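You operate a simulated robot arm through the tools that you are given. There is no shell and no other tool.

Carry out the task below with a simulated robot arm. There is one attempt and no reset: what you move stays moved.

TASK
Swap the silver footed post on the yellow square for the black one.
Fine: stand the old one in the STANDS bin; set the new one down about 3 cm short of the two pins and slide it up to them; leave the clamp closed on it. Set down upright: what you pick out.

It is judged by the outcome, as a careful person would: the job done as asked, and still so three seconds after it is handed in. It fails if anything else is knocked over, pushed out of place, dropped, spilled or broken.

THE ROBOT
A 7-joint arm with a two-finger parallel gripper, fixed in place. Base frame: the origin is on the floor under the middle of its stand, x ahead of it, y to its left, z up; the work surface is at about z = 910. Readings come in mm, rad, newtons and seconds.
With the tool pointing down near the work surface it reaches from about 280 to 680 mm from the base axis. Its first joint turns from -1.152 to 1.152 rad. Payload 1.57 kg.
The TCP is the grasp point between the finger pads, 30 mm short of the fingertips. In the tool frame z runs along the fingers and y along their closing line. The gripper opens to 110 mm. The fingers are 24 mm wide and 12 mm thick; the gripper's body (48 by 112 mm) begins 78 mm behind the TCP.
Orientation is that of the tool frame in the base frame, as a unit quaternion [w, x, y, z]. With the fingers straight down and closing along the base's y, the tool's x points along the base's -x, its y along +y and its z along -z.

THE INTERFACE
- The arm moves only by the tool drive_tool. Its argument "steps" is text: rows parted by semicolons, each of 7 numbers parted by spaces: the shift along the base's x, y, z in mm, then the turn, a rotation vector about the base's x, y, z in rad, then the opening, from 0 (shut) to 1 (fully open). In form: x y z wx wy wz gripper; .... A call has 1 to 20 rows; each row is the pose to reach, as a shift and turn from the pose commanded when the call began. Rows are played at 5 a second. More than 50 mm and 0.15 rad between two rows, or a gripper value outside its range, and nothing of the call is played. Where a pose cannot be reached the arm comes as near as it can. A force on the tool above 40 N (or 10 N above the force at the start of the call, whichever is more), or a blocked arm, ends the call early, and 0.2 s more pass. Each finger travels about 108 mm/s and halts on what it meets, pressing with about 33 N; the grip force reading is that of the motor and also rises with nothing between the fingers. The clock runs only during rows and for 0.2 s after the last one: add rows that repeat a pose to give the fingers time. The reply holds the time, the measured pose of the TCP, the force on the tool along the base axes, the opening and the grip force, in the units named above and with some noise, with the torque about the TCP (base axes, N m) and any sound that the robot's microphone picked up.
- Cameras (640 x 400 px; columns grow to the right, rows downward): "scene" is fixed at [160.3, -386.9, 1407.6]; the picture's right is [0.83, -0.56, 0.00], its down [-0.30, -0.44, -0.84] and it looks along [0.47, 0.70, -0.54] (base axes); focal length 244 px, centre (320, 200). "wrist" rides on the gripper at [70, 16, -141] in the tool frame; the picture's right is [-0.23, 0.97, 0.00], its down [-0.86, -0.20, -0.48] and it looks along [-0.47, -0.11, 0.88] (tool axes); focal length 222 px, centre (320, 200).
- grab_frame(camera): a new picture of that camera. The clock stands still meanwhile.
- measure_at(camera, pixels): there is no depth. For up to 12 entries [column, row, z] of the newest picture of that camera ("zoom" is the newest enlarged one), the place [x, y] in the base frame at which the ray of that pixel passes the height z, good to about 2 mm. The clock stands still meanwhile.
- enlarge(camera, box): a new picture of the part [left, top, right, bottom] of that camera's present view, enlarged. The clock stands still meanwhile.
- sign_off(): hands the job in; it is judged then, once.

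Leave the gripper open and the arm clear of the work at the hand-in unless told otherwise.

The tools are called after "Emit:" as name(argument=value, ...) on one line, values as JSON. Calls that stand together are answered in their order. drive_tool: Moves the arm, as the interface text tells. Its arguments: {"type":"object","properties":{"steps":{"type":"string"}},"required":["steps"]} The other tools are called the same way: grab_frame (camera) takes a picture; measure_at (camera, pixels) gives the place at which the rays of pixels pass given heights; enlarge (camera, box) takes an enlarged picture of a part of a camera's view; sign_off () hands the job in.

At the start:

```text
t: 0.0
eef_pos: [410.7, 259.7, 1214.0]
tcp_rot: [0.002, 0.0, 1.0, 0.001]
contact_force: [-0.7, -0.5, 0.0]
torque: [-0.01, -0.02, 0.03]
grip_width: 109.9
grasp_force: 0.0
```

scene: 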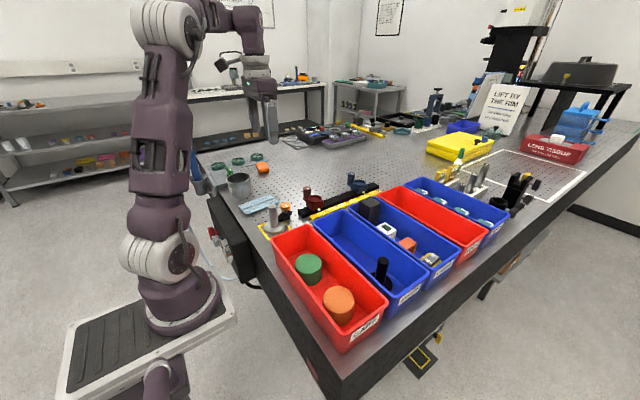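
wrist: 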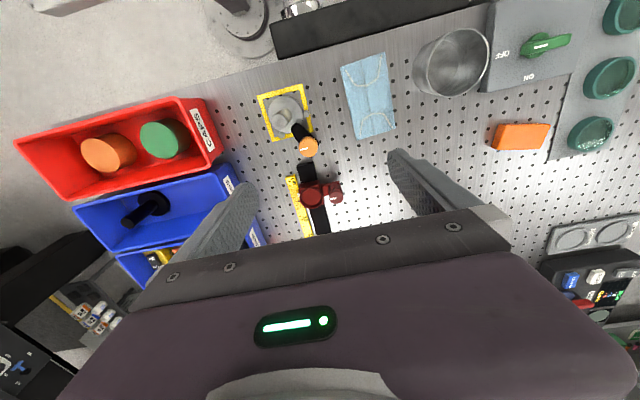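

I see bins on the right side of the table, a yellow square with a silver footed post, and a clamp next to it. I will take enlarged views of the yellow square and of the bins first.

Emit:
enlarge(camera="scene", box=[200, 150, 400, 275])

Emit:
enlarge(camera="wrist", box=[230, 70, 390, 250])

Emit:
enlarge(camera="scene", box=[260, 170, 560, 357])

```text
3.20 times, centred on (300, 212) of scene
```

zoom: 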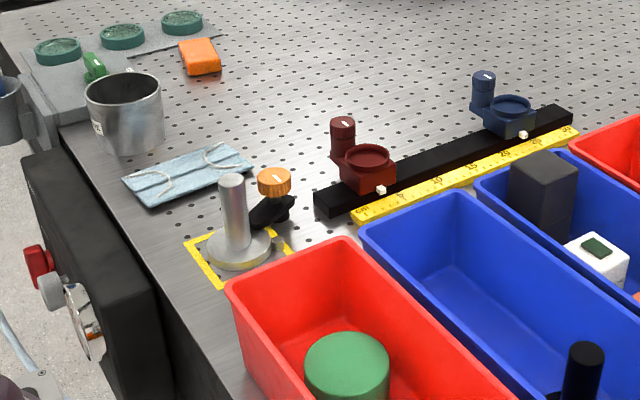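

```text
2.22 times, centred on (310, 160) of wrist
```

zoom: 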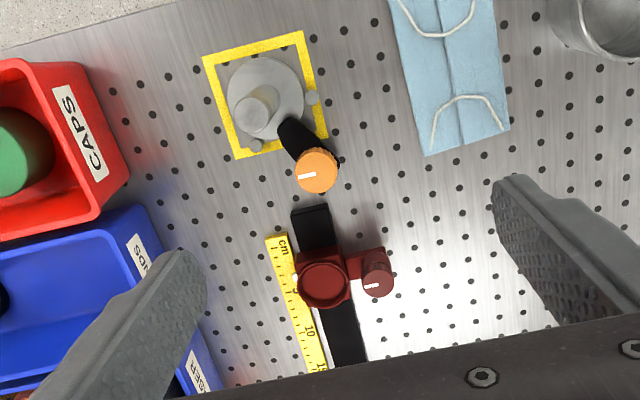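

```text
2.13 times, centred on (410, 264) of scene
```

zoom: 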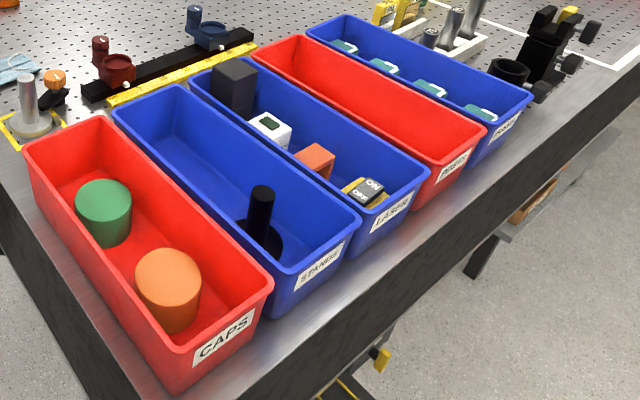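

In the wrist zoom: the silver post with a round foot on the yellow square, two small grey pins at zoom (312,97) and (256,145), and a clamp with a black arm and orange knob. The black post stands in the second bin (STANDS). Next I measure these places from the wrist picture.

Emit:
measure_at(camera="wrist", pixels=[[257.4, 96.1, 910], [302.5, 84, 910], [313.7, 129.9, 910], [272.3, 141.2, 910], [306.5, 113.7, 915], [281.3, 135.3, 915], [285.4, 113.7, 920], [281.8, 120.9, 990], [308.8, 147, 950], [308.8, 147, 930]])

Emit:
enlarge(camera="scene", box=[250, 180, 320, 240])

Emit:
enlarge(camera="wrist", box=[250, 75, 340, 165])

Emit:
enlarge(camera="wrist", box=[0, 90, 280, 280])

```text
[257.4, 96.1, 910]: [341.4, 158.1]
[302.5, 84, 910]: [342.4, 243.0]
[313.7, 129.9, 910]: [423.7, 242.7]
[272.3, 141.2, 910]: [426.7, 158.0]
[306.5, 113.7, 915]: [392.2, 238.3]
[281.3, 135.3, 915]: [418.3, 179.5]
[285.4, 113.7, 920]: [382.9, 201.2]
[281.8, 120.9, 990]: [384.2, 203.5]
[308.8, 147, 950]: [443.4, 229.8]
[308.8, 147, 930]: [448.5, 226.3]
```

```text
6.67 times, centred on (285, 210) of scene
```

zoom: 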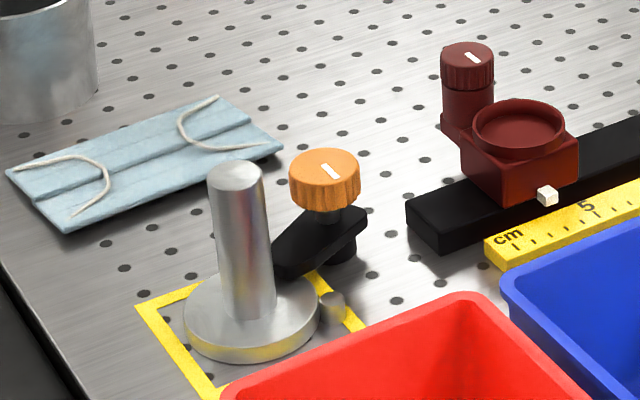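

```text
4.44 times, centred on (295, 120) of wrist
```

zoom: 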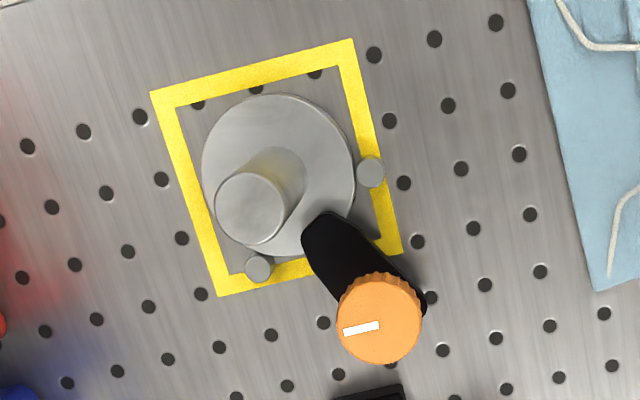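

```text
2.11 times, centred on (140, 185) of wrist
```

zoom: 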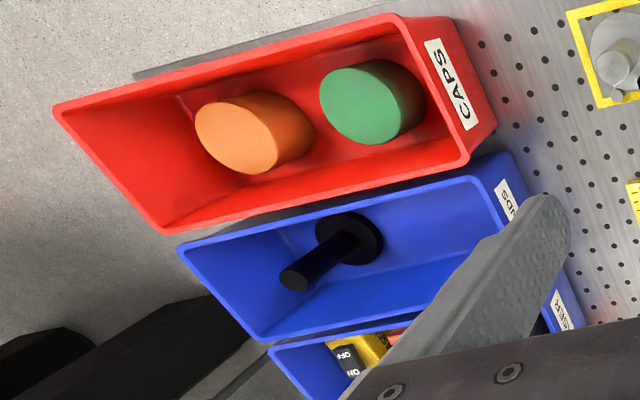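

The measurements give: the yellow square spans about x 341–426, y 158–243, the silver foot is centred near (383,201), the pins are near (392,238) and (418,180), and the clamp knob is near (440,231) with its top at z≈960. I move down over the clamp with the gripper open for a closer look; everything there is well below the fingers.

Emit:
drive_tool(steps="0 -10 -30 0 0 0 1; 0 -20 -60 0 0 0 1; 0 -29 -90 0 0 0 1; 0 -29 -114 0 0 0 1; 0 -29 -114 0 0 0 1")

Emit:
grab_frame(camera="wrist")

```text
t: 1.2
eef_pos: [410.1, 226.5, 1100.0]
tcp_rot: [0.001, 0.001, 1.0, 0.001]
contact_force: [0.0, 0.2, -0.2]
torque: [0.02, 0.05, 0.01]
grip_width: 110.1
grasp_force: 0.2
```

```text
taken
```

wrist: 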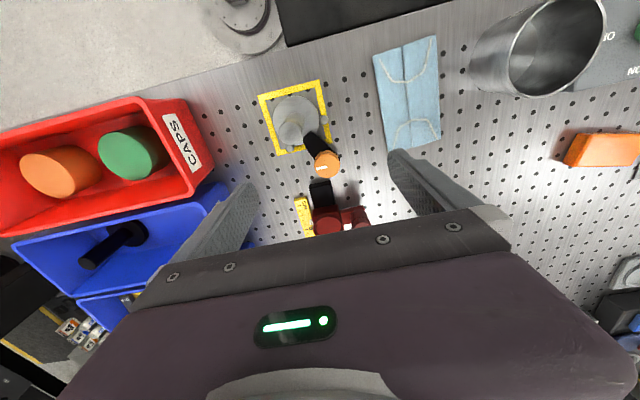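

The arm is now above the clamp at z=1100. I enlarge the wrist view around the square, columns 245–355, rows 70–190.

Emit:
enlarge(camera="wrist", box=[235, 70, 365, 190])

Emit:
enlarge(camera="wrist", box=[0, 80, 260, 300])

```text
3.33 times, centred on (300, 130) of wrist
```

zoom: 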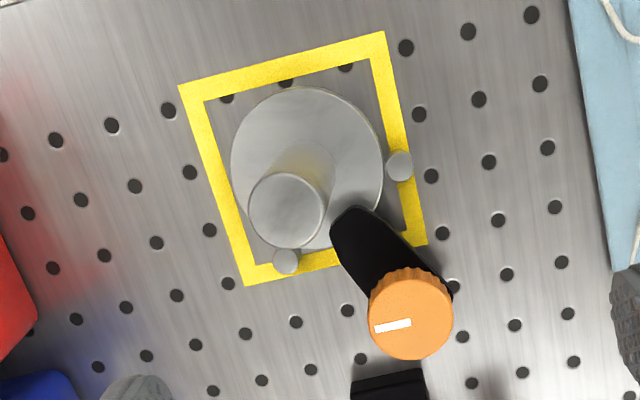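

```text
1.82 times, centred on (130, 190) of wrist
```

zoom: 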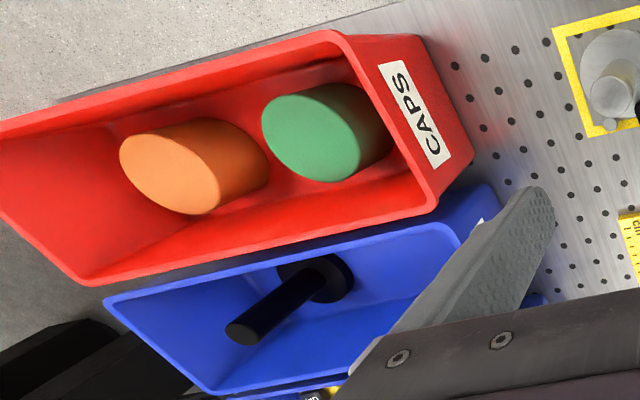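

I measure the pins, knob, post top, foot and clamp tip from this closer picture, and the black post's top at wrist (87,261) and foot at (128,233).

Emit:
measure_at(camera="wrist", pixels=[[323.8, 119.5, 920], [289.9, 148.4, 920], [327.4, 165.5, 960], [289.9, 133.4, 994], [296.3, 120.2, 922], [307.6, 134.6, 935], [87, 261, 1000], [127, 233, 925], [113, 50, 910]])

Emit:
measure_at(camera="zoom", pixels=[[240, 330, 1000], [320, 277, 925], [105, 303, 990], [450, 228, 990], [210, 392, 990], [500, 190, 990], [340, 35, 990], [435, 205, 990], [30, 210, 990], [85, 282, 990]])

```text
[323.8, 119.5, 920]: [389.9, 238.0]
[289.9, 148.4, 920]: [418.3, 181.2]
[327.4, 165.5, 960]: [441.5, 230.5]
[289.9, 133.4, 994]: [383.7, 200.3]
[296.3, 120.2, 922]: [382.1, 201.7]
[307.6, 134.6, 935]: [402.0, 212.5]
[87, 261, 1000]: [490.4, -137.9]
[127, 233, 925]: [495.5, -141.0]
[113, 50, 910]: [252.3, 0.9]
```

```text
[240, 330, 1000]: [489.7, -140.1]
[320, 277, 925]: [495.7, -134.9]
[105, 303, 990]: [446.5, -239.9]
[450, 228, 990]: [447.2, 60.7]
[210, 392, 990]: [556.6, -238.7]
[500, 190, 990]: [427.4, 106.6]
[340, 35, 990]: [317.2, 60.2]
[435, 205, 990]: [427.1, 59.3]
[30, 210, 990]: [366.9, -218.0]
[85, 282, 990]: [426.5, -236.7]
```

The knob axis is near (441.5,230.5), and the arm points from it towards the foot. I will position over the knob at z=1030 with the gripper at about 65 mm and check the alignment.

Emit:
drive_tool(steps="16 2 0 0 0 0 0.8; 31.4 4 -20 0 0 0 0.6; 31.4 4 -50 0 0 0 0.6; 31.4 4 -70 0 0 0 0.6; 31.4 4 -70 0 0 0 0.6")

Emit:
grab_frame(camera="wrist")

Emit:
enlarge(camera="scene", box=[240, 140, 340, 240])

```text
t: 2.4
eef_pos: [444.0, 233.4, 1029.2]
tcp_rot: [0.001, 0.0, 1.0, 0.001]
contact_force: [-0.3, 0.0, -0.4]
torque: [-0.04, -0.01, -0.02]
grip_width: 66.0
grasp_force: 0.1
```

```text
taken
```

wrist: 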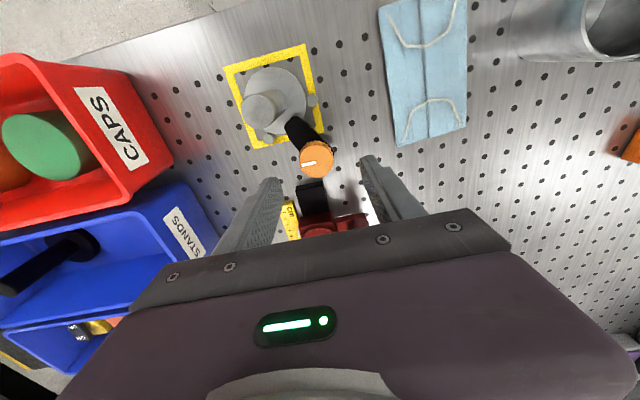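

```text
4.00 times, centred on (290, 190) of scene
```

zoom: 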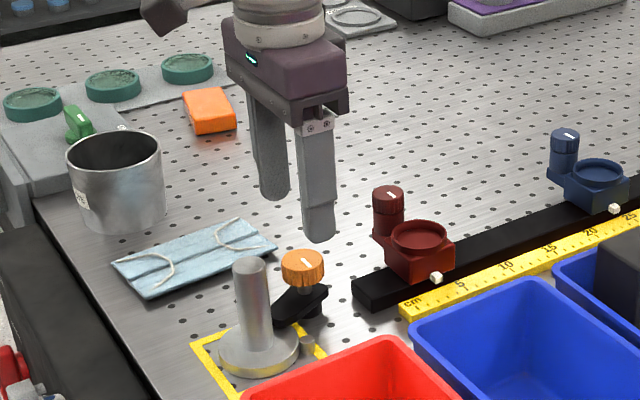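

The gripper is about 66 mm open at z≈1029 over the clamp. I enlarge the wrist view around the knob at (317,158) to measure it again, and hold still once for a second pose reading.

Emit:
enlarge(camera="wrist", box=[260, 80, 380, 200])

Emit:
drive_tool(steps="0 0 0 0 0 0 0.6")

```text
3.33 times, centred on (320, 140) of wrist
```

zoom: 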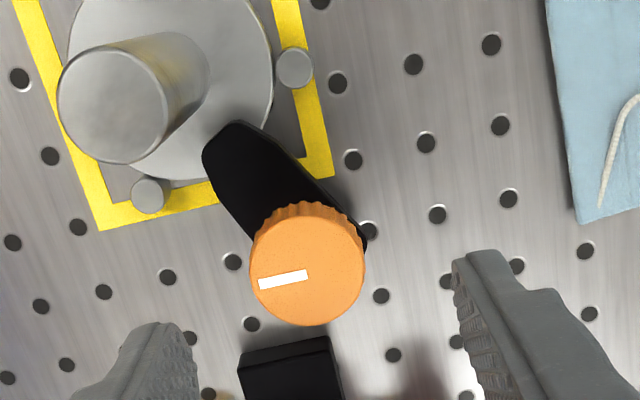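

```text
t: 2.8
eef_pos: [443.5, 233.8, 1028.9]
tcp_rot: [0.001, -0.001, 1.0, 0.0]
contact_force: [0.5, -0.5, 0.5]
torque: [-0.02, 0.0, 0.01]
grip_width: 65.8
grasp_force: 0.1
```

The pose reads (443.5,233.8,1028.9). I measure the knob's top face centre at zoom (308,268) plus the pins, post and the end of the white mark.

Emit:
measure_at(camera="zoom", pixels=[[308, 268, 960], [308, 268, 955], [260, 283, 960], [308, 273, 960], [294, 68, 922], [150, 195, 922], [109, 107, 994], [222, 135, 935], [265, 245, 940], [365, 245, 940]])

```text
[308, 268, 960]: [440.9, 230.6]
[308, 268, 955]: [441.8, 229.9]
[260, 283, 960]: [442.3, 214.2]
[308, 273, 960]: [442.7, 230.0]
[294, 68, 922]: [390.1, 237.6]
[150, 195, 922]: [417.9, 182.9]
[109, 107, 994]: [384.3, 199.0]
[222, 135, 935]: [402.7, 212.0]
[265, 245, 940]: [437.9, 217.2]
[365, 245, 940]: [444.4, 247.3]
```

The knob sits at (441.3,230.4). I lower straight over it so the fingertips stop at about z=948, then close on the knob.

Emit:
drive_tool(steps="-2.2 -3.4 -15 0 0 0 0.55; -2.2 -3.4 -35 0 0 0 0.5; -2.2 -3.4 -51 0 0 0 0.5; -2.2 -3.4 -51 0 0 0 0.5")

Emit:
enlarge(camera="scene", box=[250, 170, 330, 230])

Emit:
enlarge(camera="wrist", box=[240, 80, 400, 220])

```text
t: 3.8
eef_pos: [442.5, 229.6, 977.7]
tcp_rot: [0.001, 0.0, 1.0, 0.002]
contact_force: [0.1, 0.8, -0.2]
torque: [-0.01, -0.01, 0.01]
grip_width: 54.9
grasp_force: 0.0
```

```text
6.67 times, centred on (290, 200) of scene
```

zoom: 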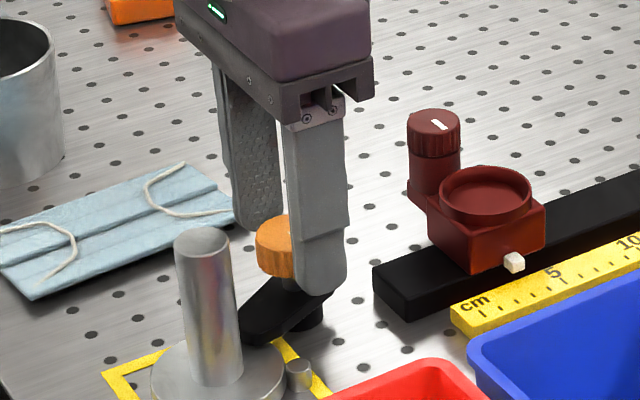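

```text
2.86 times, centred on (320, 150) of wrist
```

zoom: 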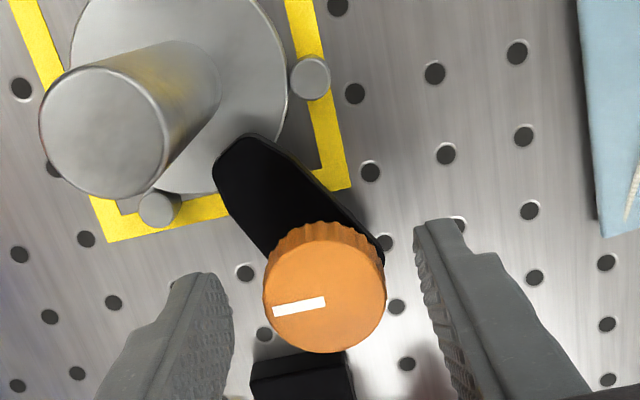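

The fingers straddle the orange knob evenly, at its own height and above the black arm. I close on it and give the fingers time.

Emit:
drive_tool(steps="0 0 0 0 0 0 0.3; 0 0 0 0 0 0 0.2; 0 0 0 0 0 0 0.2")

```text
t: 4.6
eef_pos: [440.9, 229.5, 978.6]
tcp_rot: [0.001, 0.0, 1.0, 0.001]
contact_force: [-0.5, 9.1, -4.9]
torque: [0.35, -0.21, 0.04]
grip_width: 33.5
grasp_force: 41.0
```

It grips the knob at 33.5 mm, with a slight 9 N side push towards +y. I ease +1 mm in y and turn a little counter-clockwise (0.2 rad), watching the torque.

Emit:
drive_tool(steps="0 1 0 0 0 0 0.2; 0 1 0 0 0 0.05 0.2; 0 1 0 0 0 0.1 0.2; 0 1 0 0 0 0.15 0.2; 0 1 0 0 0 0.2 0.2; 0 1 0 0 0 0.2 0.2")

Emit:
enlarge(camera="scene", box=[250, 170, 330, 230])

Emit:
enlarge(camera="wrist", box=[240, 80, 400, 220])

```text
t: 6.0
eef_pos: [441.4, 229.2, 978.6]
tcp_rot: [0.0, -0.099, 0.995, 0.0]
contact_force: [8.1, -14.0, -5.1]
torque: [-0.45, -0.5, -0.01]
grip_width: 33.5
grasp_force: 41.4
```

```text
6.67 times, centred on (290, 200) of scene
```

zoom: 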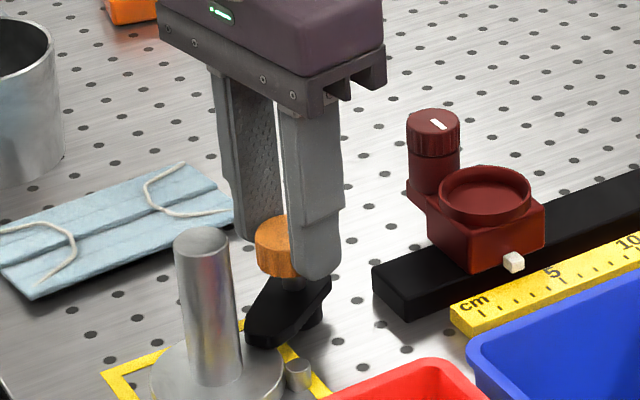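

```text
2.86 times, centred on (320, 150) of wrist
```

zoom: 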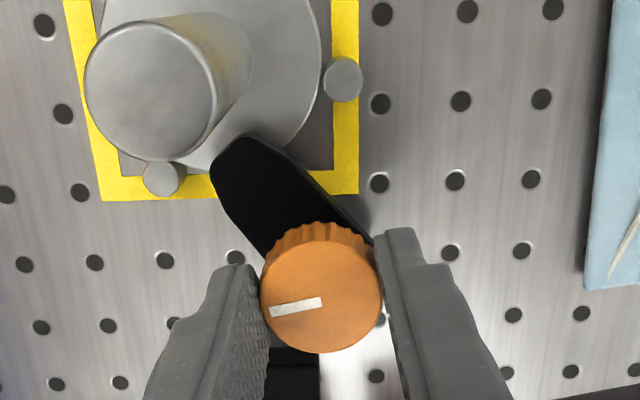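

The black arm turned with the knob (its tip moved off towards pin B) and the twist torque is near zero, so the clamp swings freely. I correct the small side push (+0.3 x, −0.6 y) and turn a further 0.5 rad the same way.

Emit:
drive_tool(steps="0.3 -0.6 0 0 0 0 0.2; 0.3 -0.6 0 0 0 0.08 0.2; 0.3 -0.6 0 0 0 0.16 0.2; 0.3 -0.6 0 0 0 0.24 0.2; 0.3 -0.6 0 0 0 0.32 0.2; 0.3 -0.6 0 0 0 0.4 0.2; 0.3 -0.6 0 0 0 0.5 0.2; 0.3 -0.6 0 0 0 0.5 0.2")

Emit:
enlarge(camera="scene", box=[250, 170, 330, 230])

Emit:
enlarge(camera="wrist", box=[240, 80, 400, 220])

```text
t: 7.8
eef_pos: [442.6, 229.2, 978.9]
tcp_rot: [0.001, -0.342, 0.94, 0.001]
contact_force: [15.7, -25.2, 12.6]
torque: [-0.93, -0.33, -0.04]
grip_width: 33.2
grasp_force: 41.3
```

```text
6.67 times, centred on (290, 200) of scene
```

zoom: 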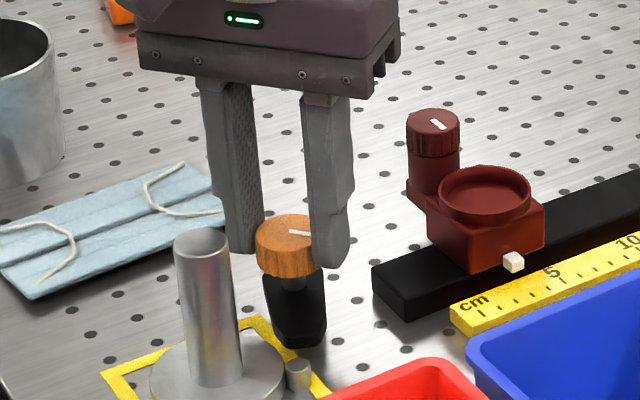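

```text
2.86 times, centred on (320, 150) of wrist
```

zoom: 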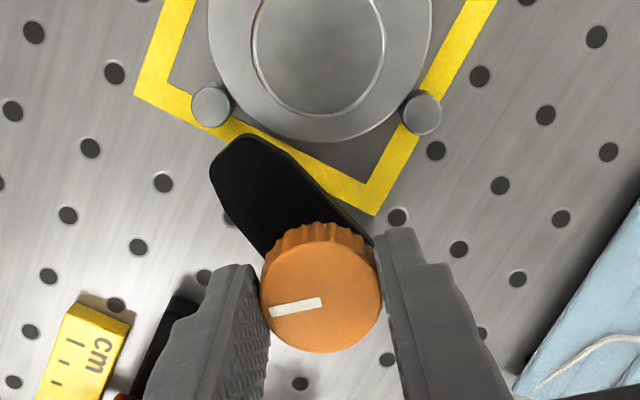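

The arm has swung further, now past the foot and pin B side. Side force has built up to (16,−25,13) N, so I shift the tool with it (+0.7, −1.1, +0.5) and check before going on.

Emit:
drive_tool(steps="0.4 -0.6 0.3 0 0 0 0.2; 0.7 -1.1 0.5 0 0 0 0.2; 0.7 -1.1 0.5 0 0 0 0.2")

```text
t: 8.6
eef_pos: [442.7, 228.3, 978.1]
tcp_rot: [-0.001, -0.343, 0.939, 0.001]
contact_force: [12.2, -19.6, -11.9]
torque: [-0.03, -0.94, -0.02]
grip_width: 33.5
grasp_force: 41.5
```

Some side force along the closing line remains. I open the fingers slightly to release the strain and see whether the clamp stays where it is.

Emit:
drive_tool(steps="0 0 0 0 0 0 0.45; 0 0 0 0 0 0 0.45")

Emit:
enlarge(camera="wrist", box=[240, 80, 400, 220])

```text
t: 9.2
eef_pos: [442.1, 229.8, 979.8]
tcp_rot: [0.0, -0.343, 0.939, 0.001]
contact_force: [-0.2, -0.5, 0.3]
torque: [0.0, 0.01, 0.01]
grip_width: 49.3
grasp_force: 0.0
```

```text
2.86 times, centred on (320, 150) of wrist
```

zoom: 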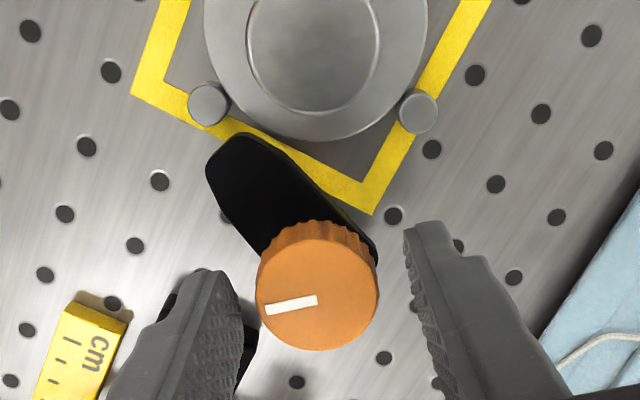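

Released, the clamp stays put and forces go to zero. I measure the knob centre at zoom (318,290) against the present tool position (442.1,229.8).

Emit:
measure_at(camera="zoom", pixels=[[318, 290, 960], [318, 290, 955], [257, 290, 955], [379, 290, 955], [209, 104, 922], [418, 112, 922], [315, 140, 922], [235, 150, 935]])

```text
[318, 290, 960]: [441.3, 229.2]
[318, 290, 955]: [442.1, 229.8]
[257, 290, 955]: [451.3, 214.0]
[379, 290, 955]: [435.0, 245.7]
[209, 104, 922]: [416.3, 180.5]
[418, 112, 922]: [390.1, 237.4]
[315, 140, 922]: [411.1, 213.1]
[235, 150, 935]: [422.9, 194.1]
```

The knob is centred within about a millimetre. I shift (+0.6, −0.8) along the closing line and grip again.

Emit:
drive_tool(steps="0.6 -0.8 -0.5 0 0 0 0.45; 0.6 -0.8 -0.5 0 0 0 0.3; 0.6 -0.8 -0.5 0 0 0 0.25; 0.6 -0.8 -0.5 0 0 0 0.25")

```text
t: 10.2
eef_pos: [441.8, 228.9, 977.9]
tcp_rot: [0.0, -0.343, 0.939, 0.002]
contact_force: [-4.5, 5.4, 1.0]
torque: [0.28, 0.08, 0.04]
grip_width: 33.4
grasp_force: 41.4
```

Forces are small now. I turn the knob a further 0.5 rad counter-clockwise.

Emit:
drive_tool(steps="0 0 0 0 0 0.08 0.25; 0 0 0 0 0 0.16 0.25; 0 0 0 0 0 0.24 0.25; 0 0 0 0 0 0.32 0.25; 0 0 0 0 0 0.4 0.25; 0 0 0 0 0 0.5 0.25; 0 0 0 0 0 0.5 0.25")

Emit:
enlarge(camera="wrist", box=[240, 80, 400, 220])

Emit:
enlarge(camera="scene", box=[250, 170, 330, 230])

```text
t: 11.8
eef_pos: [442.8, 228.9, 978.3]
tcp_rot: [0.0, -0.565, 0.825, 0.001]
contact_force: [-0.7, 9.7, -13.3]
torque: [0.93, -0.26, -0.01]
grip_width: 33.5
grasp_force: 40.8
```

```text
2.86 times, centred on (320, 150) of wrist
```

zoom: 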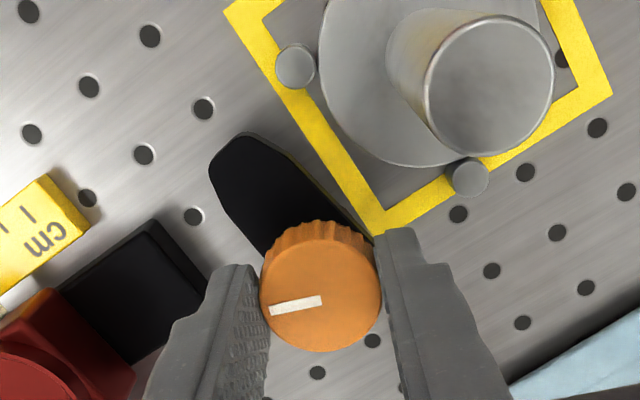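

```text
6.67 times, centred on (290, 200) of scene
```

zoom: 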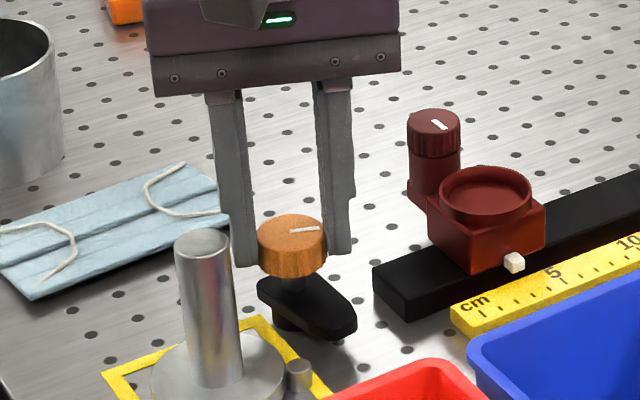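

The clamp arm now points along −y, well clear of the foot (about 69° open). I release the knob, rise straight up and unwind the wrist turn partway.

Emit:
drive_tool(steps="0 0 0 0 0 0 0.5; 0 0 0 0 0 0 0.5; 0 0 20 0 0 0 0.5; 0 0 50 0 0 0 0.5; 0 0 85 0 0 0 0.5; 0 0 110 0 0 -0.12 0.5; 0 0 110 0 0 -0.24 0.5; 0 0 110 0 0 -0.36 0.5; 0 0 110 0 0 -0.48 0.5; 0 0 110 0 0 -0.6 0.5; 0 0 110 0 0 -0.72 0.5; 0 0 110 0 0 -0.72 0.5")

Emit:
grab_frame(camera="wrist")

Emit:
enlarge(camera="scene", box=[250, 170, 330, 230])

```text
t: 14.4
eef_pos: [442.4, 228.4, 1089.2]
tcp_rot: [0.001, -0.237, 0.972, 0.0]
contact_force: [0.3, 0.6, 0.1]
torque: [-0.02, -0.01, 0.03]
grip_width: 55.2
grasp_force: 0.1
```

```text
taken
```

wrist: 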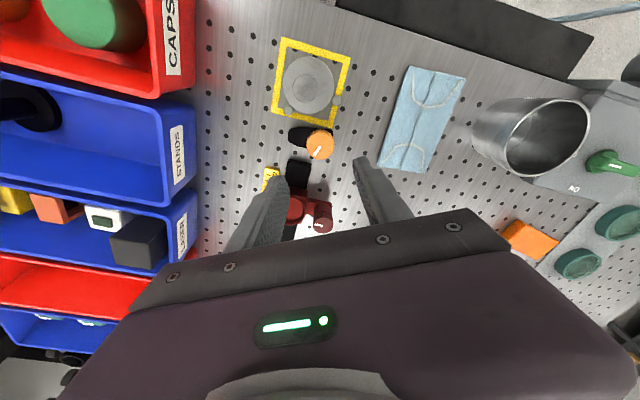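

```text
6.67 times, centred on (290, 200) of scene
```

zoom: 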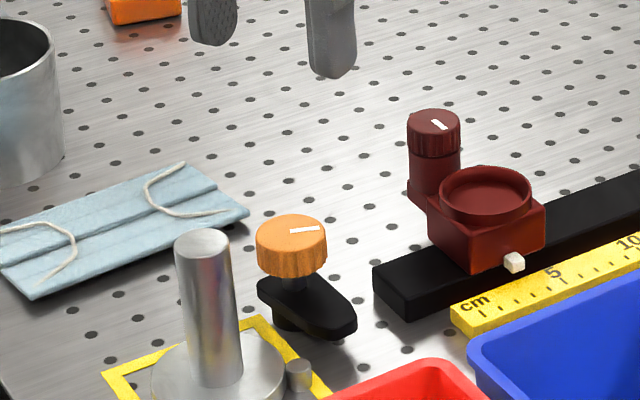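

The clamp stays open. Now I enlarge the wrist view around the silver post at (311,85) to fix its position before grasping.

Emit:
enlarge(camera="wrist", box=[250, 20, 380, 170])

```text
2.67 times, centred on (315, 95) of wrist
```

zoom: 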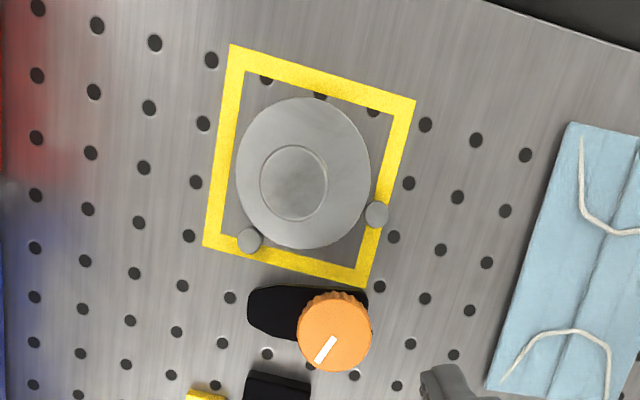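

Emit:
measure_at(camera="zoom", pixels=[[294, 182, 994], [304, 171, 921], [237, 165, 919], [371, 178, 919], [249, 240, 922], [377, 214, 922], [335, 328, 960], [250, 300, 937], [230, 45, 910], [415, 101, 910], [366, 287, 910], [204, 245, 910]])

```text
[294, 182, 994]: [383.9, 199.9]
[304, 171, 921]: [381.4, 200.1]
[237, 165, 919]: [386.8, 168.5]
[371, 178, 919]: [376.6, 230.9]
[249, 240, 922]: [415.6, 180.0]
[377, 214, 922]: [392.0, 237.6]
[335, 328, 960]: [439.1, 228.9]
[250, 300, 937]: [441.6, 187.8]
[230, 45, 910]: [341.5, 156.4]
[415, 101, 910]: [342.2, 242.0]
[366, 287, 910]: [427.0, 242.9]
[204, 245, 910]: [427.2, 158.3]
```

The silver post's axis is at (384,200), its foot about 63 mm across, centred on the square; the pins lie about 38 mm from its centre. I move over it at the same height, then down to z≈1035 with a 55 mm opening and check.

Emit:
drive_tool(steps="-20 -10 0 0 0 0 0.5; -40 -20 0 0 0 0 0.5; -58.4 -28.4 0 0 0 0 0.5; -58.4 -28.4 -25 0 0 0 0.5; -58.4 -28.4 -50 0 0 0 0.5; -58.4 -28.4 -50 0 0 0 0.5")

Emit:
enlarge(camera="wrist", box=[230, 60, 410, 220])

Emit:
enlarge(camera="scene", box=[240, 160, 330, 235])

```text
t: 15.8
eef_pos: [385.8, 200.0, 1038.6]
tcp_rot: [0.0, -0.238, 0.971, 0.001]
contact_force: [-0.4, 0.1, 0.1]
torque: [-0.02, 0.04, -0.02]
grip_width: 55.0
grasp_force: 0.1
```

```text
2.50 times, centred on (320, 140) of wrist
```

zoom: 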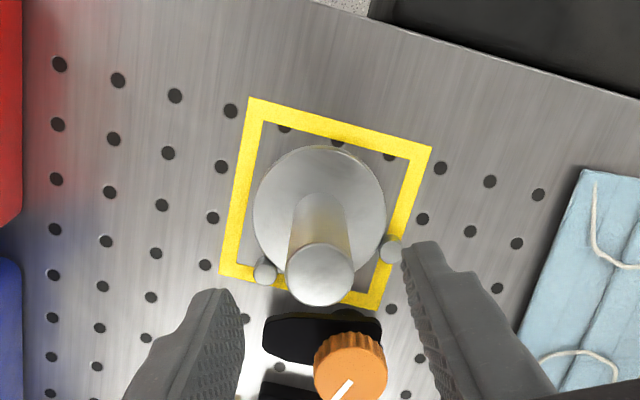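

```text
5.33 times, centred on (285, 198) of scene
```

zoom: 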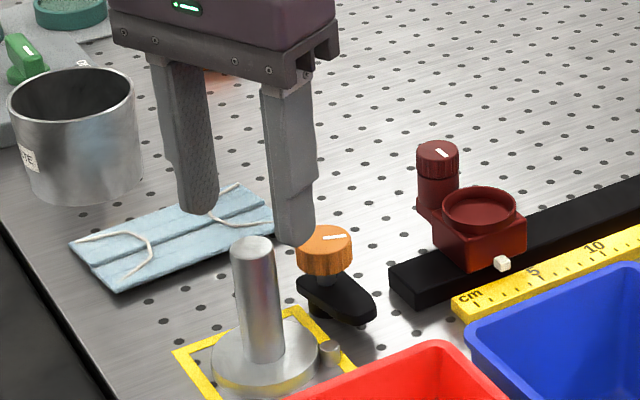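

I check the post top centre at zoom (320,276) against the tool.

Emit:
measure_at(camera="zoom", pixels=[[320, 276, 994], [320, 274, 992], [285, 276, 994], [355, 276, 994], [320, 210, 921]])

```text
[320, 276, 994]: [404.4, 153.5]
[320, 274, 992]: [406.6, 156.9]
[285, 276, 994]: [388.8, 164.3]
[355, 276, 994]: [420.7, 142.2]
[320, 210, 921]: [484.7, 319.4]
```

The zoom call referred to the scene picture, so I repeat with the wrist camera's own pixel (320,170.4).

Emit:
measure_at(camera="wrist", pixels=[[320, 170.4, 994], [306, 170.4, 994], [334, 170.4, 994], [320, 144, 921]])

```text
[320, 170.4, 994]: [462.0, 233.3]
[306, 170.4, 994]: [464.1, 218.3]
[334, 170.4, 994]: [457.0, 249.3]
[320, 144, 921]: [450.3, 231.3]
```

That used the older wrist picture, so I take a fresh one.

Emit:
grab_frame(camera="wrist")

Emit:
measure_at(camera="wrist", pixels=[[320, 170.4, 994], [306, 170.4, 994], [334, 170.4, 994], [320, 144, 921]])

```text
taken
```

wrist: 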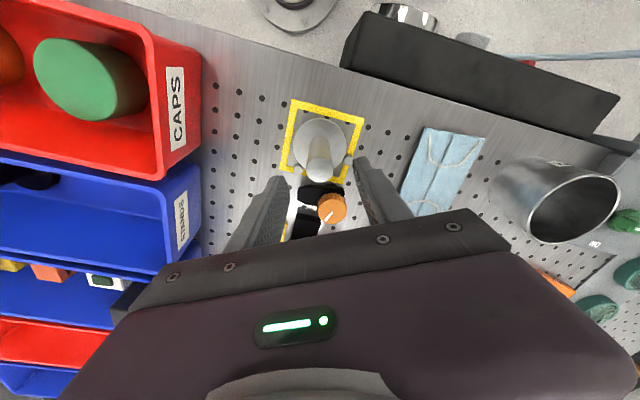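

```text
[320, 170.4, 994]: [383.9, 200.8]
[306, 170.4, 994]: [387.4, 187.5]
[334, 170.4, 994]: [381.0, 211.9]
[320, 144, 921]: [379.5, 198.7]
```

The post top reads (383.9,200.5) and the tool is at (385.8,200.0). I shift −1.5 in x and go down around the post to z≈968, fingertips 16 mm above the foot.

Emit:
drive_tool(steps="-1.5 0.3 -20 0 0 0 0.5; -1.5 0.3 -40 0 0 0 0.5; -1.5 0.3 -60 0 0 0 0.5; -1.5 0.3 -70 0 0 0 0.5; -1.5 0.3 -70 0 0 0 0.5")

Emit:
enlarge(camera="wrist", box=[230, 60, 410, 220])

Emit:
enlarge(camera="scene", box=[240, 160, 330, 235])

```text
t: 17.0
eef_pos: [382.2, 199.6, 967.7]
tcp_rot: [0.0, -0.238, 0.971, 0.001]
contact_force: [0.1, 0.9, -0.1]
torque: [-0.03, 0.0, -0.02]
grip_width: 54.7
grasp_force: 0.0
```

```text
2.50 times, centred on (320, 140) of wrist
```

zoom: 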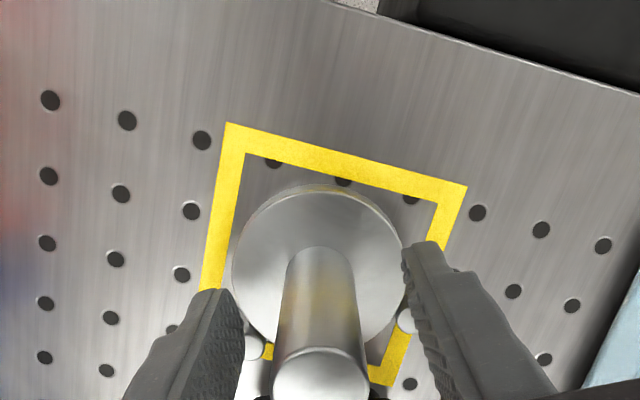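

```text
5.33 times, centred on (285, 198) of scene
```

zoom: 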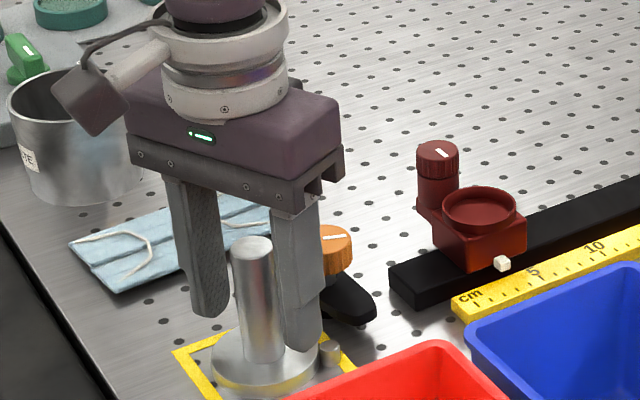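

The post is centred between the fingers (gaps about 32 and 35 zoom px). I close on it.

Emit:
drive_tool(steps="0 0 0 0 0 0 0.3; 0 0 0 0 0 0 0.15; 0 0 0 0 0 0 0.1; 0 0 0 0 0 0 0.1")

```text
t: 18.0
eef_pos: [383.6, 199.6, 968.6]
tcp_rot: [0.001, -0.237, 0.971, 0.001]
contact_force: [-0.4, 0.3, 0.4]
torque: [-0.03, 0.03, 0.0]
grip_width: 24.4
grasp_force: 32.9
```

It holds the post at 24.4 mm with 33 N. I lift slowly by 30 mm and check.

Emit:
drive_tool(steps="0 0 3 0 0 0 0.1; 0 0 8 0 0 0 0.1; 0 0 18 0 0 0 0.1; 0 0 30 0 0 0 0.1; 0 0 30 0 0 0 0.1")

Emit:
enlarge(camera="scene", box=[240, 150, 330, 235])

```text
t: 19.2
eef_pos: [381.7, 201.1, 999.3]
tcp_rot: [0.001, -0.237, 0.971, 0.001]
contact_force: [0.7, -1.0, -1.7]
torque: [0.0, 0.02, 0.0]
grip_width: 24.2
grasp_force: 33.1
```

```text
4.71 times, centred on (285, 192) of scene
```

zoom: 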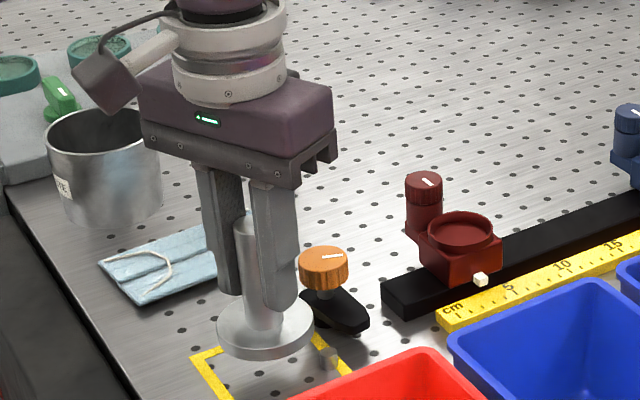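

The post is lifted cleanly. I rise to z≈1110, so its foot clears everything, and unwind the wrist turn to zero there.

Emit:
drive_tool(steps="0 0 30 0 0 0 0.1; 0 0 60 0 0 0 0.1; 0 0 90 0 0 0 0.1; 0 0 111 0 0 -0.1 0.1; 0 0 111 0 0 -0.2 0.1; 0 0 111 0 0 -0.3 0.1; 0 0 111 0 0 -0.4 0.1; 0 0 111 0 0 -0.48 0.1; 0 0 111 0 0 -0.48 0.1")

Emit:
grab_frame(camera="wrist")

Emit:
grab_frame(camera="scene")

```text
t: 21.2
eef_pos: [381.4, 200.8, 1110.6]
tcp_rot: [0.001, 0.001, 1.0, 0.001]
contact_force: [-0.2, -0.2, -2.4]
torque: [-0.03, 0.0, -0.04]
grip_width: 24.4
grasp_force: 33.4
```

```text
taken
```

wrist: 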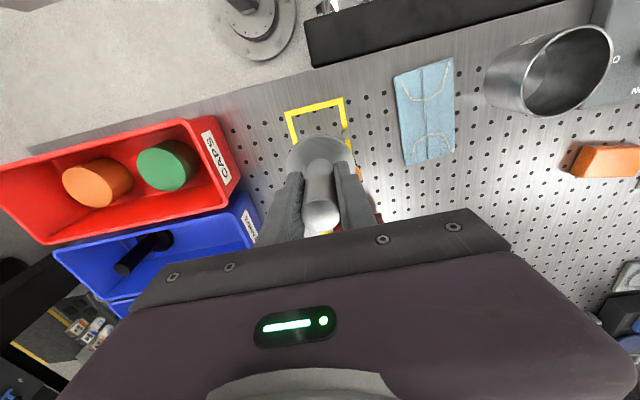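

```text
taken
```

scene: 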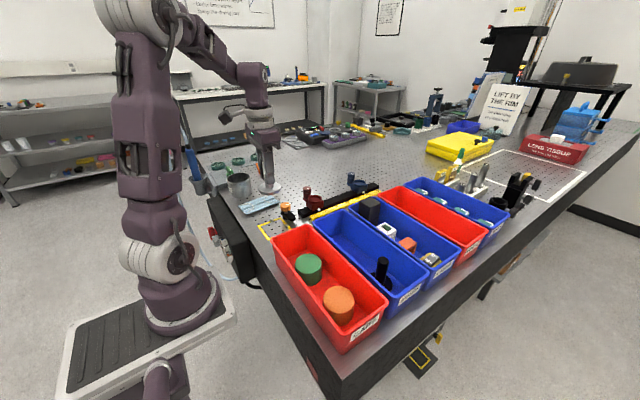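

The post is held well above everything. I enlarge the scene view of the STANDS bin to find its rim, floor and height.

Emit:
enlarge(camera="scene", box=[300, 200, 440, 320])

Emit:
enlarge(camera="wrist", box=[30, 110, 280, 310])

```text
3.33 times, centred on (370, 260) of scene
```

zoom: 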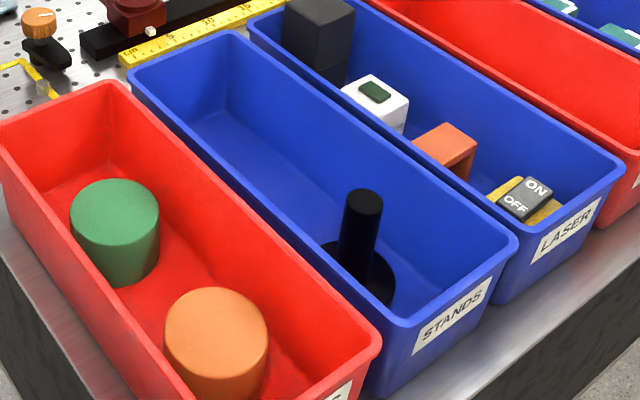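

```text
2.00 times, centred on (155, 210) of wrist
```

zoom: 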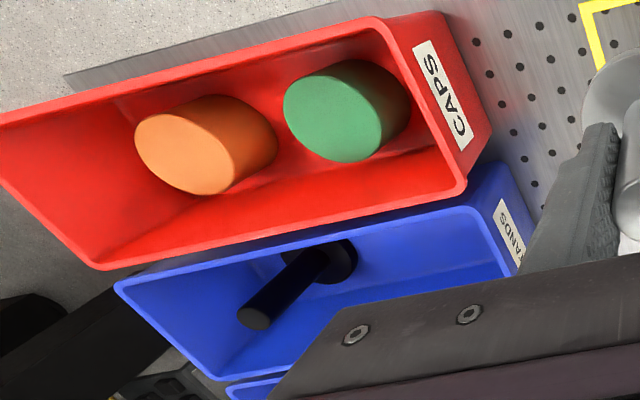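

Emit:
measure_at(camera="scene", pixels=[[313.9, 220.4, 990], [313.9, 220.4, 970], [347.5, 209.6, 990], [347.5, 209.6, 970], [429.2, 272.9, 990], [429.2, 272.9, 970], [382.6, 259.5, 997], [333, 237.5, 915], [381, 283, 925], [371, 274, 925]])

Emit:
measure_at(camera="wrist", pixels=[[52.5, 252.5, 990], [52.5, 252.5, 970], [236, 213, 990], [236, 213, 970], [150, 239, 925], [121, 269, 997]])

```text
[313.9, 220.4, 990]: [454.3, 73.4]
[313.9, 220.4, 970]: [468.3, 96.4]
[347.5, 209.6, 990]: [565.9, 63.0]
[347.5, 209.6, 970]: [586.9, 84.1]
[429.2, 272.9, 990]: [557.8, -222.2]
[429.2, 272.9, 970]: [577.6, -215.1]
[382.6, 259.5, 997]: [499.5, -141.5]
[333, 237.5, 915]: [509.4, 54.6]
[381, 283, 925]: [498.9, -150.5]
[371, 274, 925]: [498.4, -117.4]
```

```text
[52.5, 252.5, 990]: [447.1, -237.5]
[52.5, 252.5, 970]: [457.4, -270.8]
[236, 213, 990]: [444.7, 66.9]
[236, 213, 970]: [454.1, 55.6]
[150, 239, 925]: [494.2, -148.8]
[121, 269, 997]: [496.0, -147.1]
```

Rim at about z=990; the bin spans about x 447–558, y −240 to 65; the black post stands near (497,−143). There is free floor around (502,−20). I carry the silver post there at height z=1110.

Emit:
drive_tool(steps="13 -24 0 0 0 0 0.1; 27 -49 0 0 0 0 0.1; 41 -75 0 0 0 0 0.1; 55 -101 0 0 0 0 0.1; 69 -127 0 0 0 0 0.1; 83 -153 0 0 0 0 0.1; 97 -179 0 0 0 0 0.1; 110 -202 0 0 0 0 0.1; 121 -221 0 0 0 0 0.1; 121 -221 0 0 0 0 0.1; 121 -221 0 0 0 0 0.1")

Emit:
grab_frame(camera="wrist")

Emit:
enlarge(camera="scene", box=[290, 140, 450, 300])

```text
t: 23.6
eef_pos: [503.6, -21.0, 1111.1]
tcp_rot: [0.0, 0.0, 1.0, 0.001]
contact_force: [-0.1, 0.5, -1.8]
torque: [0.02, 0.01, 0.02]
grip_width: 24.1
grasp_force: 33.1
```

```text
taken
```

wrist: 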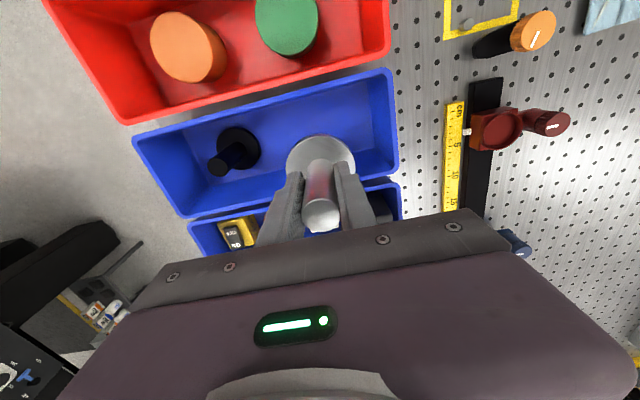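

```text
2.50 times, centred on (370, 220) of scene
```

zoom: 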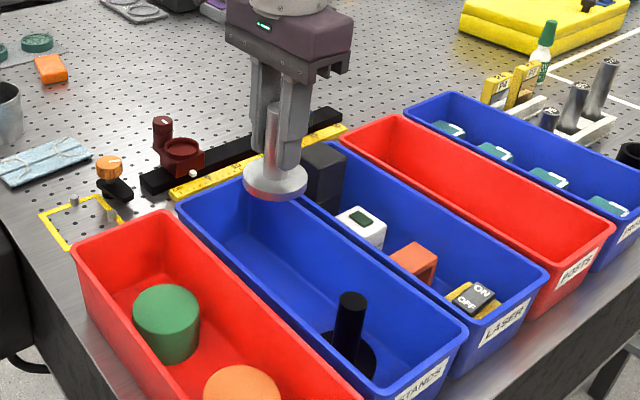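

I enlarge the bin in the wrist view to find the inner floor edges and the black post.

Emit:
enlarge(camera="wrist", box=[125, 60, 415, 230])

```text
2.21 times, centred on (270, 145) of wrist
```

zoom: 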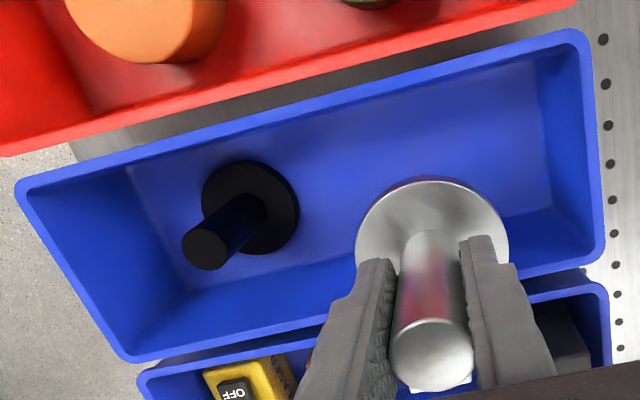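

Emit:
measure_at(camera="zoom", pixels=[[127, 168, 914], [540, 62, 914], [190, 291, 914], [555, 212, 914], [251, 207, 922], [207, 249, 997], [203, 195, 921], [299, 215, 921], [432, 356, 1136], [433, 232, 1062], [18, 185, 990], [590, 40, 990]])

Emit:
measure_at(camera="zoom", pixels=[[604, 250, 990], [130, 360, 990], [135, 130, 914], [250, 160, 921], [246, 254, 921], [182, 250, 997], [232, 250, 997]])

```text
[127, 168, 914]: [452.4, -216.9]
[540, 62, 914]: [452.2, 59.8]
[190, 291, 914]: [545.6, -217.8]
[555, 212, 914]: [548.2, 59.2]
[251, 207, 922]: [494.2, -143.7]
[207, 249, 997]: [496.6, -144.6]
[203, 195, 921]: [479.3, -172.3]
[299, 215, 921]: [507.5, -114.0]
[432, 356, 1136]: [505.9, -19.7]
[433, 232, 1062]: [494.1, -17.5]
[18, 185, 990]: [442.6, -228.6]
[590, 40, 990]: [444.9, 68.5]
```

```text
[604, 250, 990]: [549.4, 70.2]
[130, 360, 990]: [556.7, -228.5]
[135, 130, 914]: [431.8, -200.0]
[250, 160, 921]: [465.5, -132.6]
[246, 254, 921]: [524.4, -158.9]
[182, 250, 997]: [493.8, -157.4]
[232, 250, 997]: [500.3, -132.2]
```

The bin floor is x 452–547, y −217 to 59, and the black post is at about (496.7,−144.7). I shift −3 mm in x so the silver foot is centred at x≈500 and lower into the bin to about 6 mm above its floor.

Emit:
drive_tool(steps="-3 0 -20 0 0 0 0.1; -3 0 -45 0 0 0 0.1; -3 0 -70 0 0 0 0.1; -3 0 -95 0 0 0 0.1; -3 0 -115 0 0 0 0.1; -3 0 -128 0 0 0 0.1; -3 0 -132 0 0 0 0.1; -3 0 -132 0 0 0 0.1")

Emit:
enlarge(camera="wrist", box=[125, 60, 415, 230])

```text
t: 25.4
eef_pos: [499.0, -20.9, 977.9]
tcp_rot: [0.0, 0.0, 1.0, 0.001]
contact_force: [-0.4, 0.3, -2.2]
torque: [-0.01, 0.01, -0.04]
grip_width: 24.1
grasp_force: 32.4
```

```text
2.21 times, centred on (270, 145) of wrist
```

zoom: 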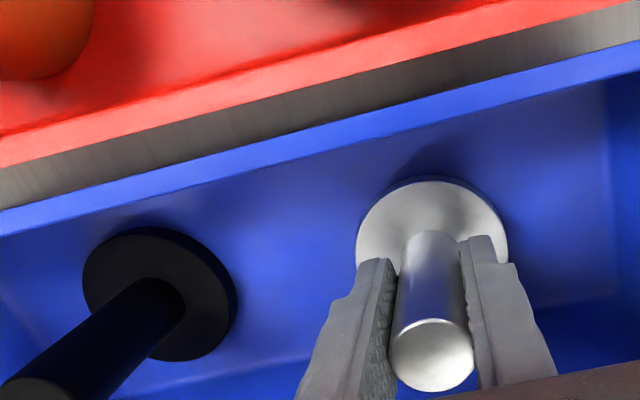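

The silver foot hangs a few mm above the bin floor, clear of the walls. I lower slowly, 1 mm per row for 5 mm.

Emit:
drive_tool(steps="0 0 -1 0 0 0 0.1; 0 0 -2 0 0 0 0.1; 0 0 -3 0 0 0 0.1; 0 0 -4 0 0 0 0.1; 0 0 -4 0 0 0 0.1")

```text
t: 26.6
eef_pos: [501.9, -21.0, 974.2]
tcp_rot: [0.0, 0.0, 1.0, 0.001]
contact_force: [-0.8, 0.1, -2.2]
torque: [0.0, 0.02, -0.02]
grip_width: 24.5
grasp_force: 32.7
```

No contact yet (still −2.2 N). I lower another 3 mm.

Emit:
drive_tool(steps="0 0 -1 0 0 0 0.1; 0 0 -2 0 0 0 0.1; 0 0 -2 0 0 0 0.1")

```text
t: 27.4
eef_pos: [501.1, -20.6, 971.3]
tcp_rot: [0.001, 0.0, 1.0, 0.0]
contact_force: [-1.2, 0.5, 2.3]
torque: [-0.15, 0.0, -0.01]
grip_width: 24.4
grasp_force: 32.8
```

The force changed to +2.3 N, so the foot is on the bin floor. I open the fingers gently without moving, then check.

Emit:
drive_tool(steps="0 0 0 0 0 0 0.25; 0 0 0 0 0 0 0.4; 0 0 0 0 0 0 0.5; 0 0 0 0 0 0 0.5")

Emit:
enlarge(camera="scene", box=[290, 160, 450, 300])

Emit:
enlarge(camera="wrist", box=[125, 60, 415, 230])

```text
t: 28.4
eef_pos: [501.2, -20.5, 972.4]
tcp_rot: [0.001, 0.0, 1.0, 0.001]
contact_force: [0.8, 0.1, 0.2]
torque: [0.01, 0.04, -0.04]
grip_width: 55.0
grasp_force: 0.1
```

```text
2.86 times, centred on (370, 230) of scene
```

zoom: 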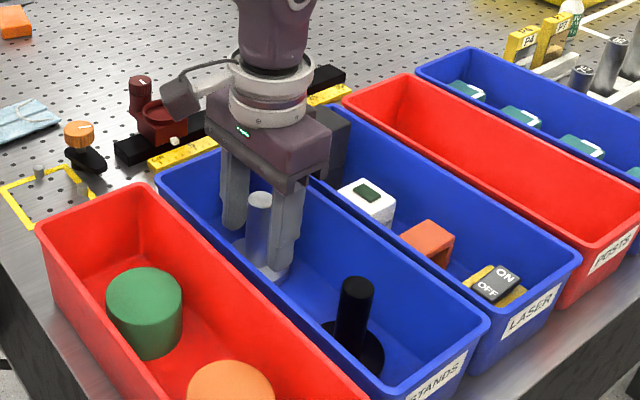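

```text
2.21 times, centred on (270, 145) of wrist
```

zoom: 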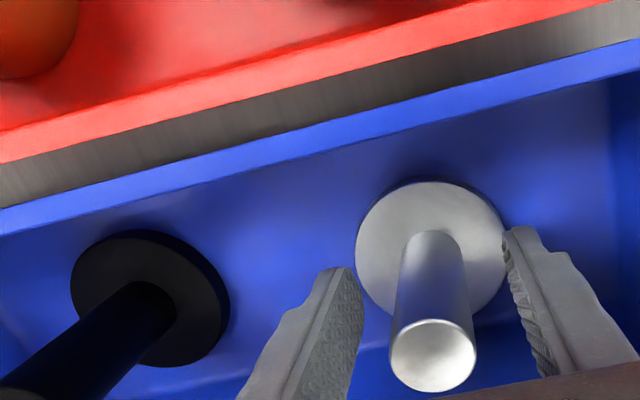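

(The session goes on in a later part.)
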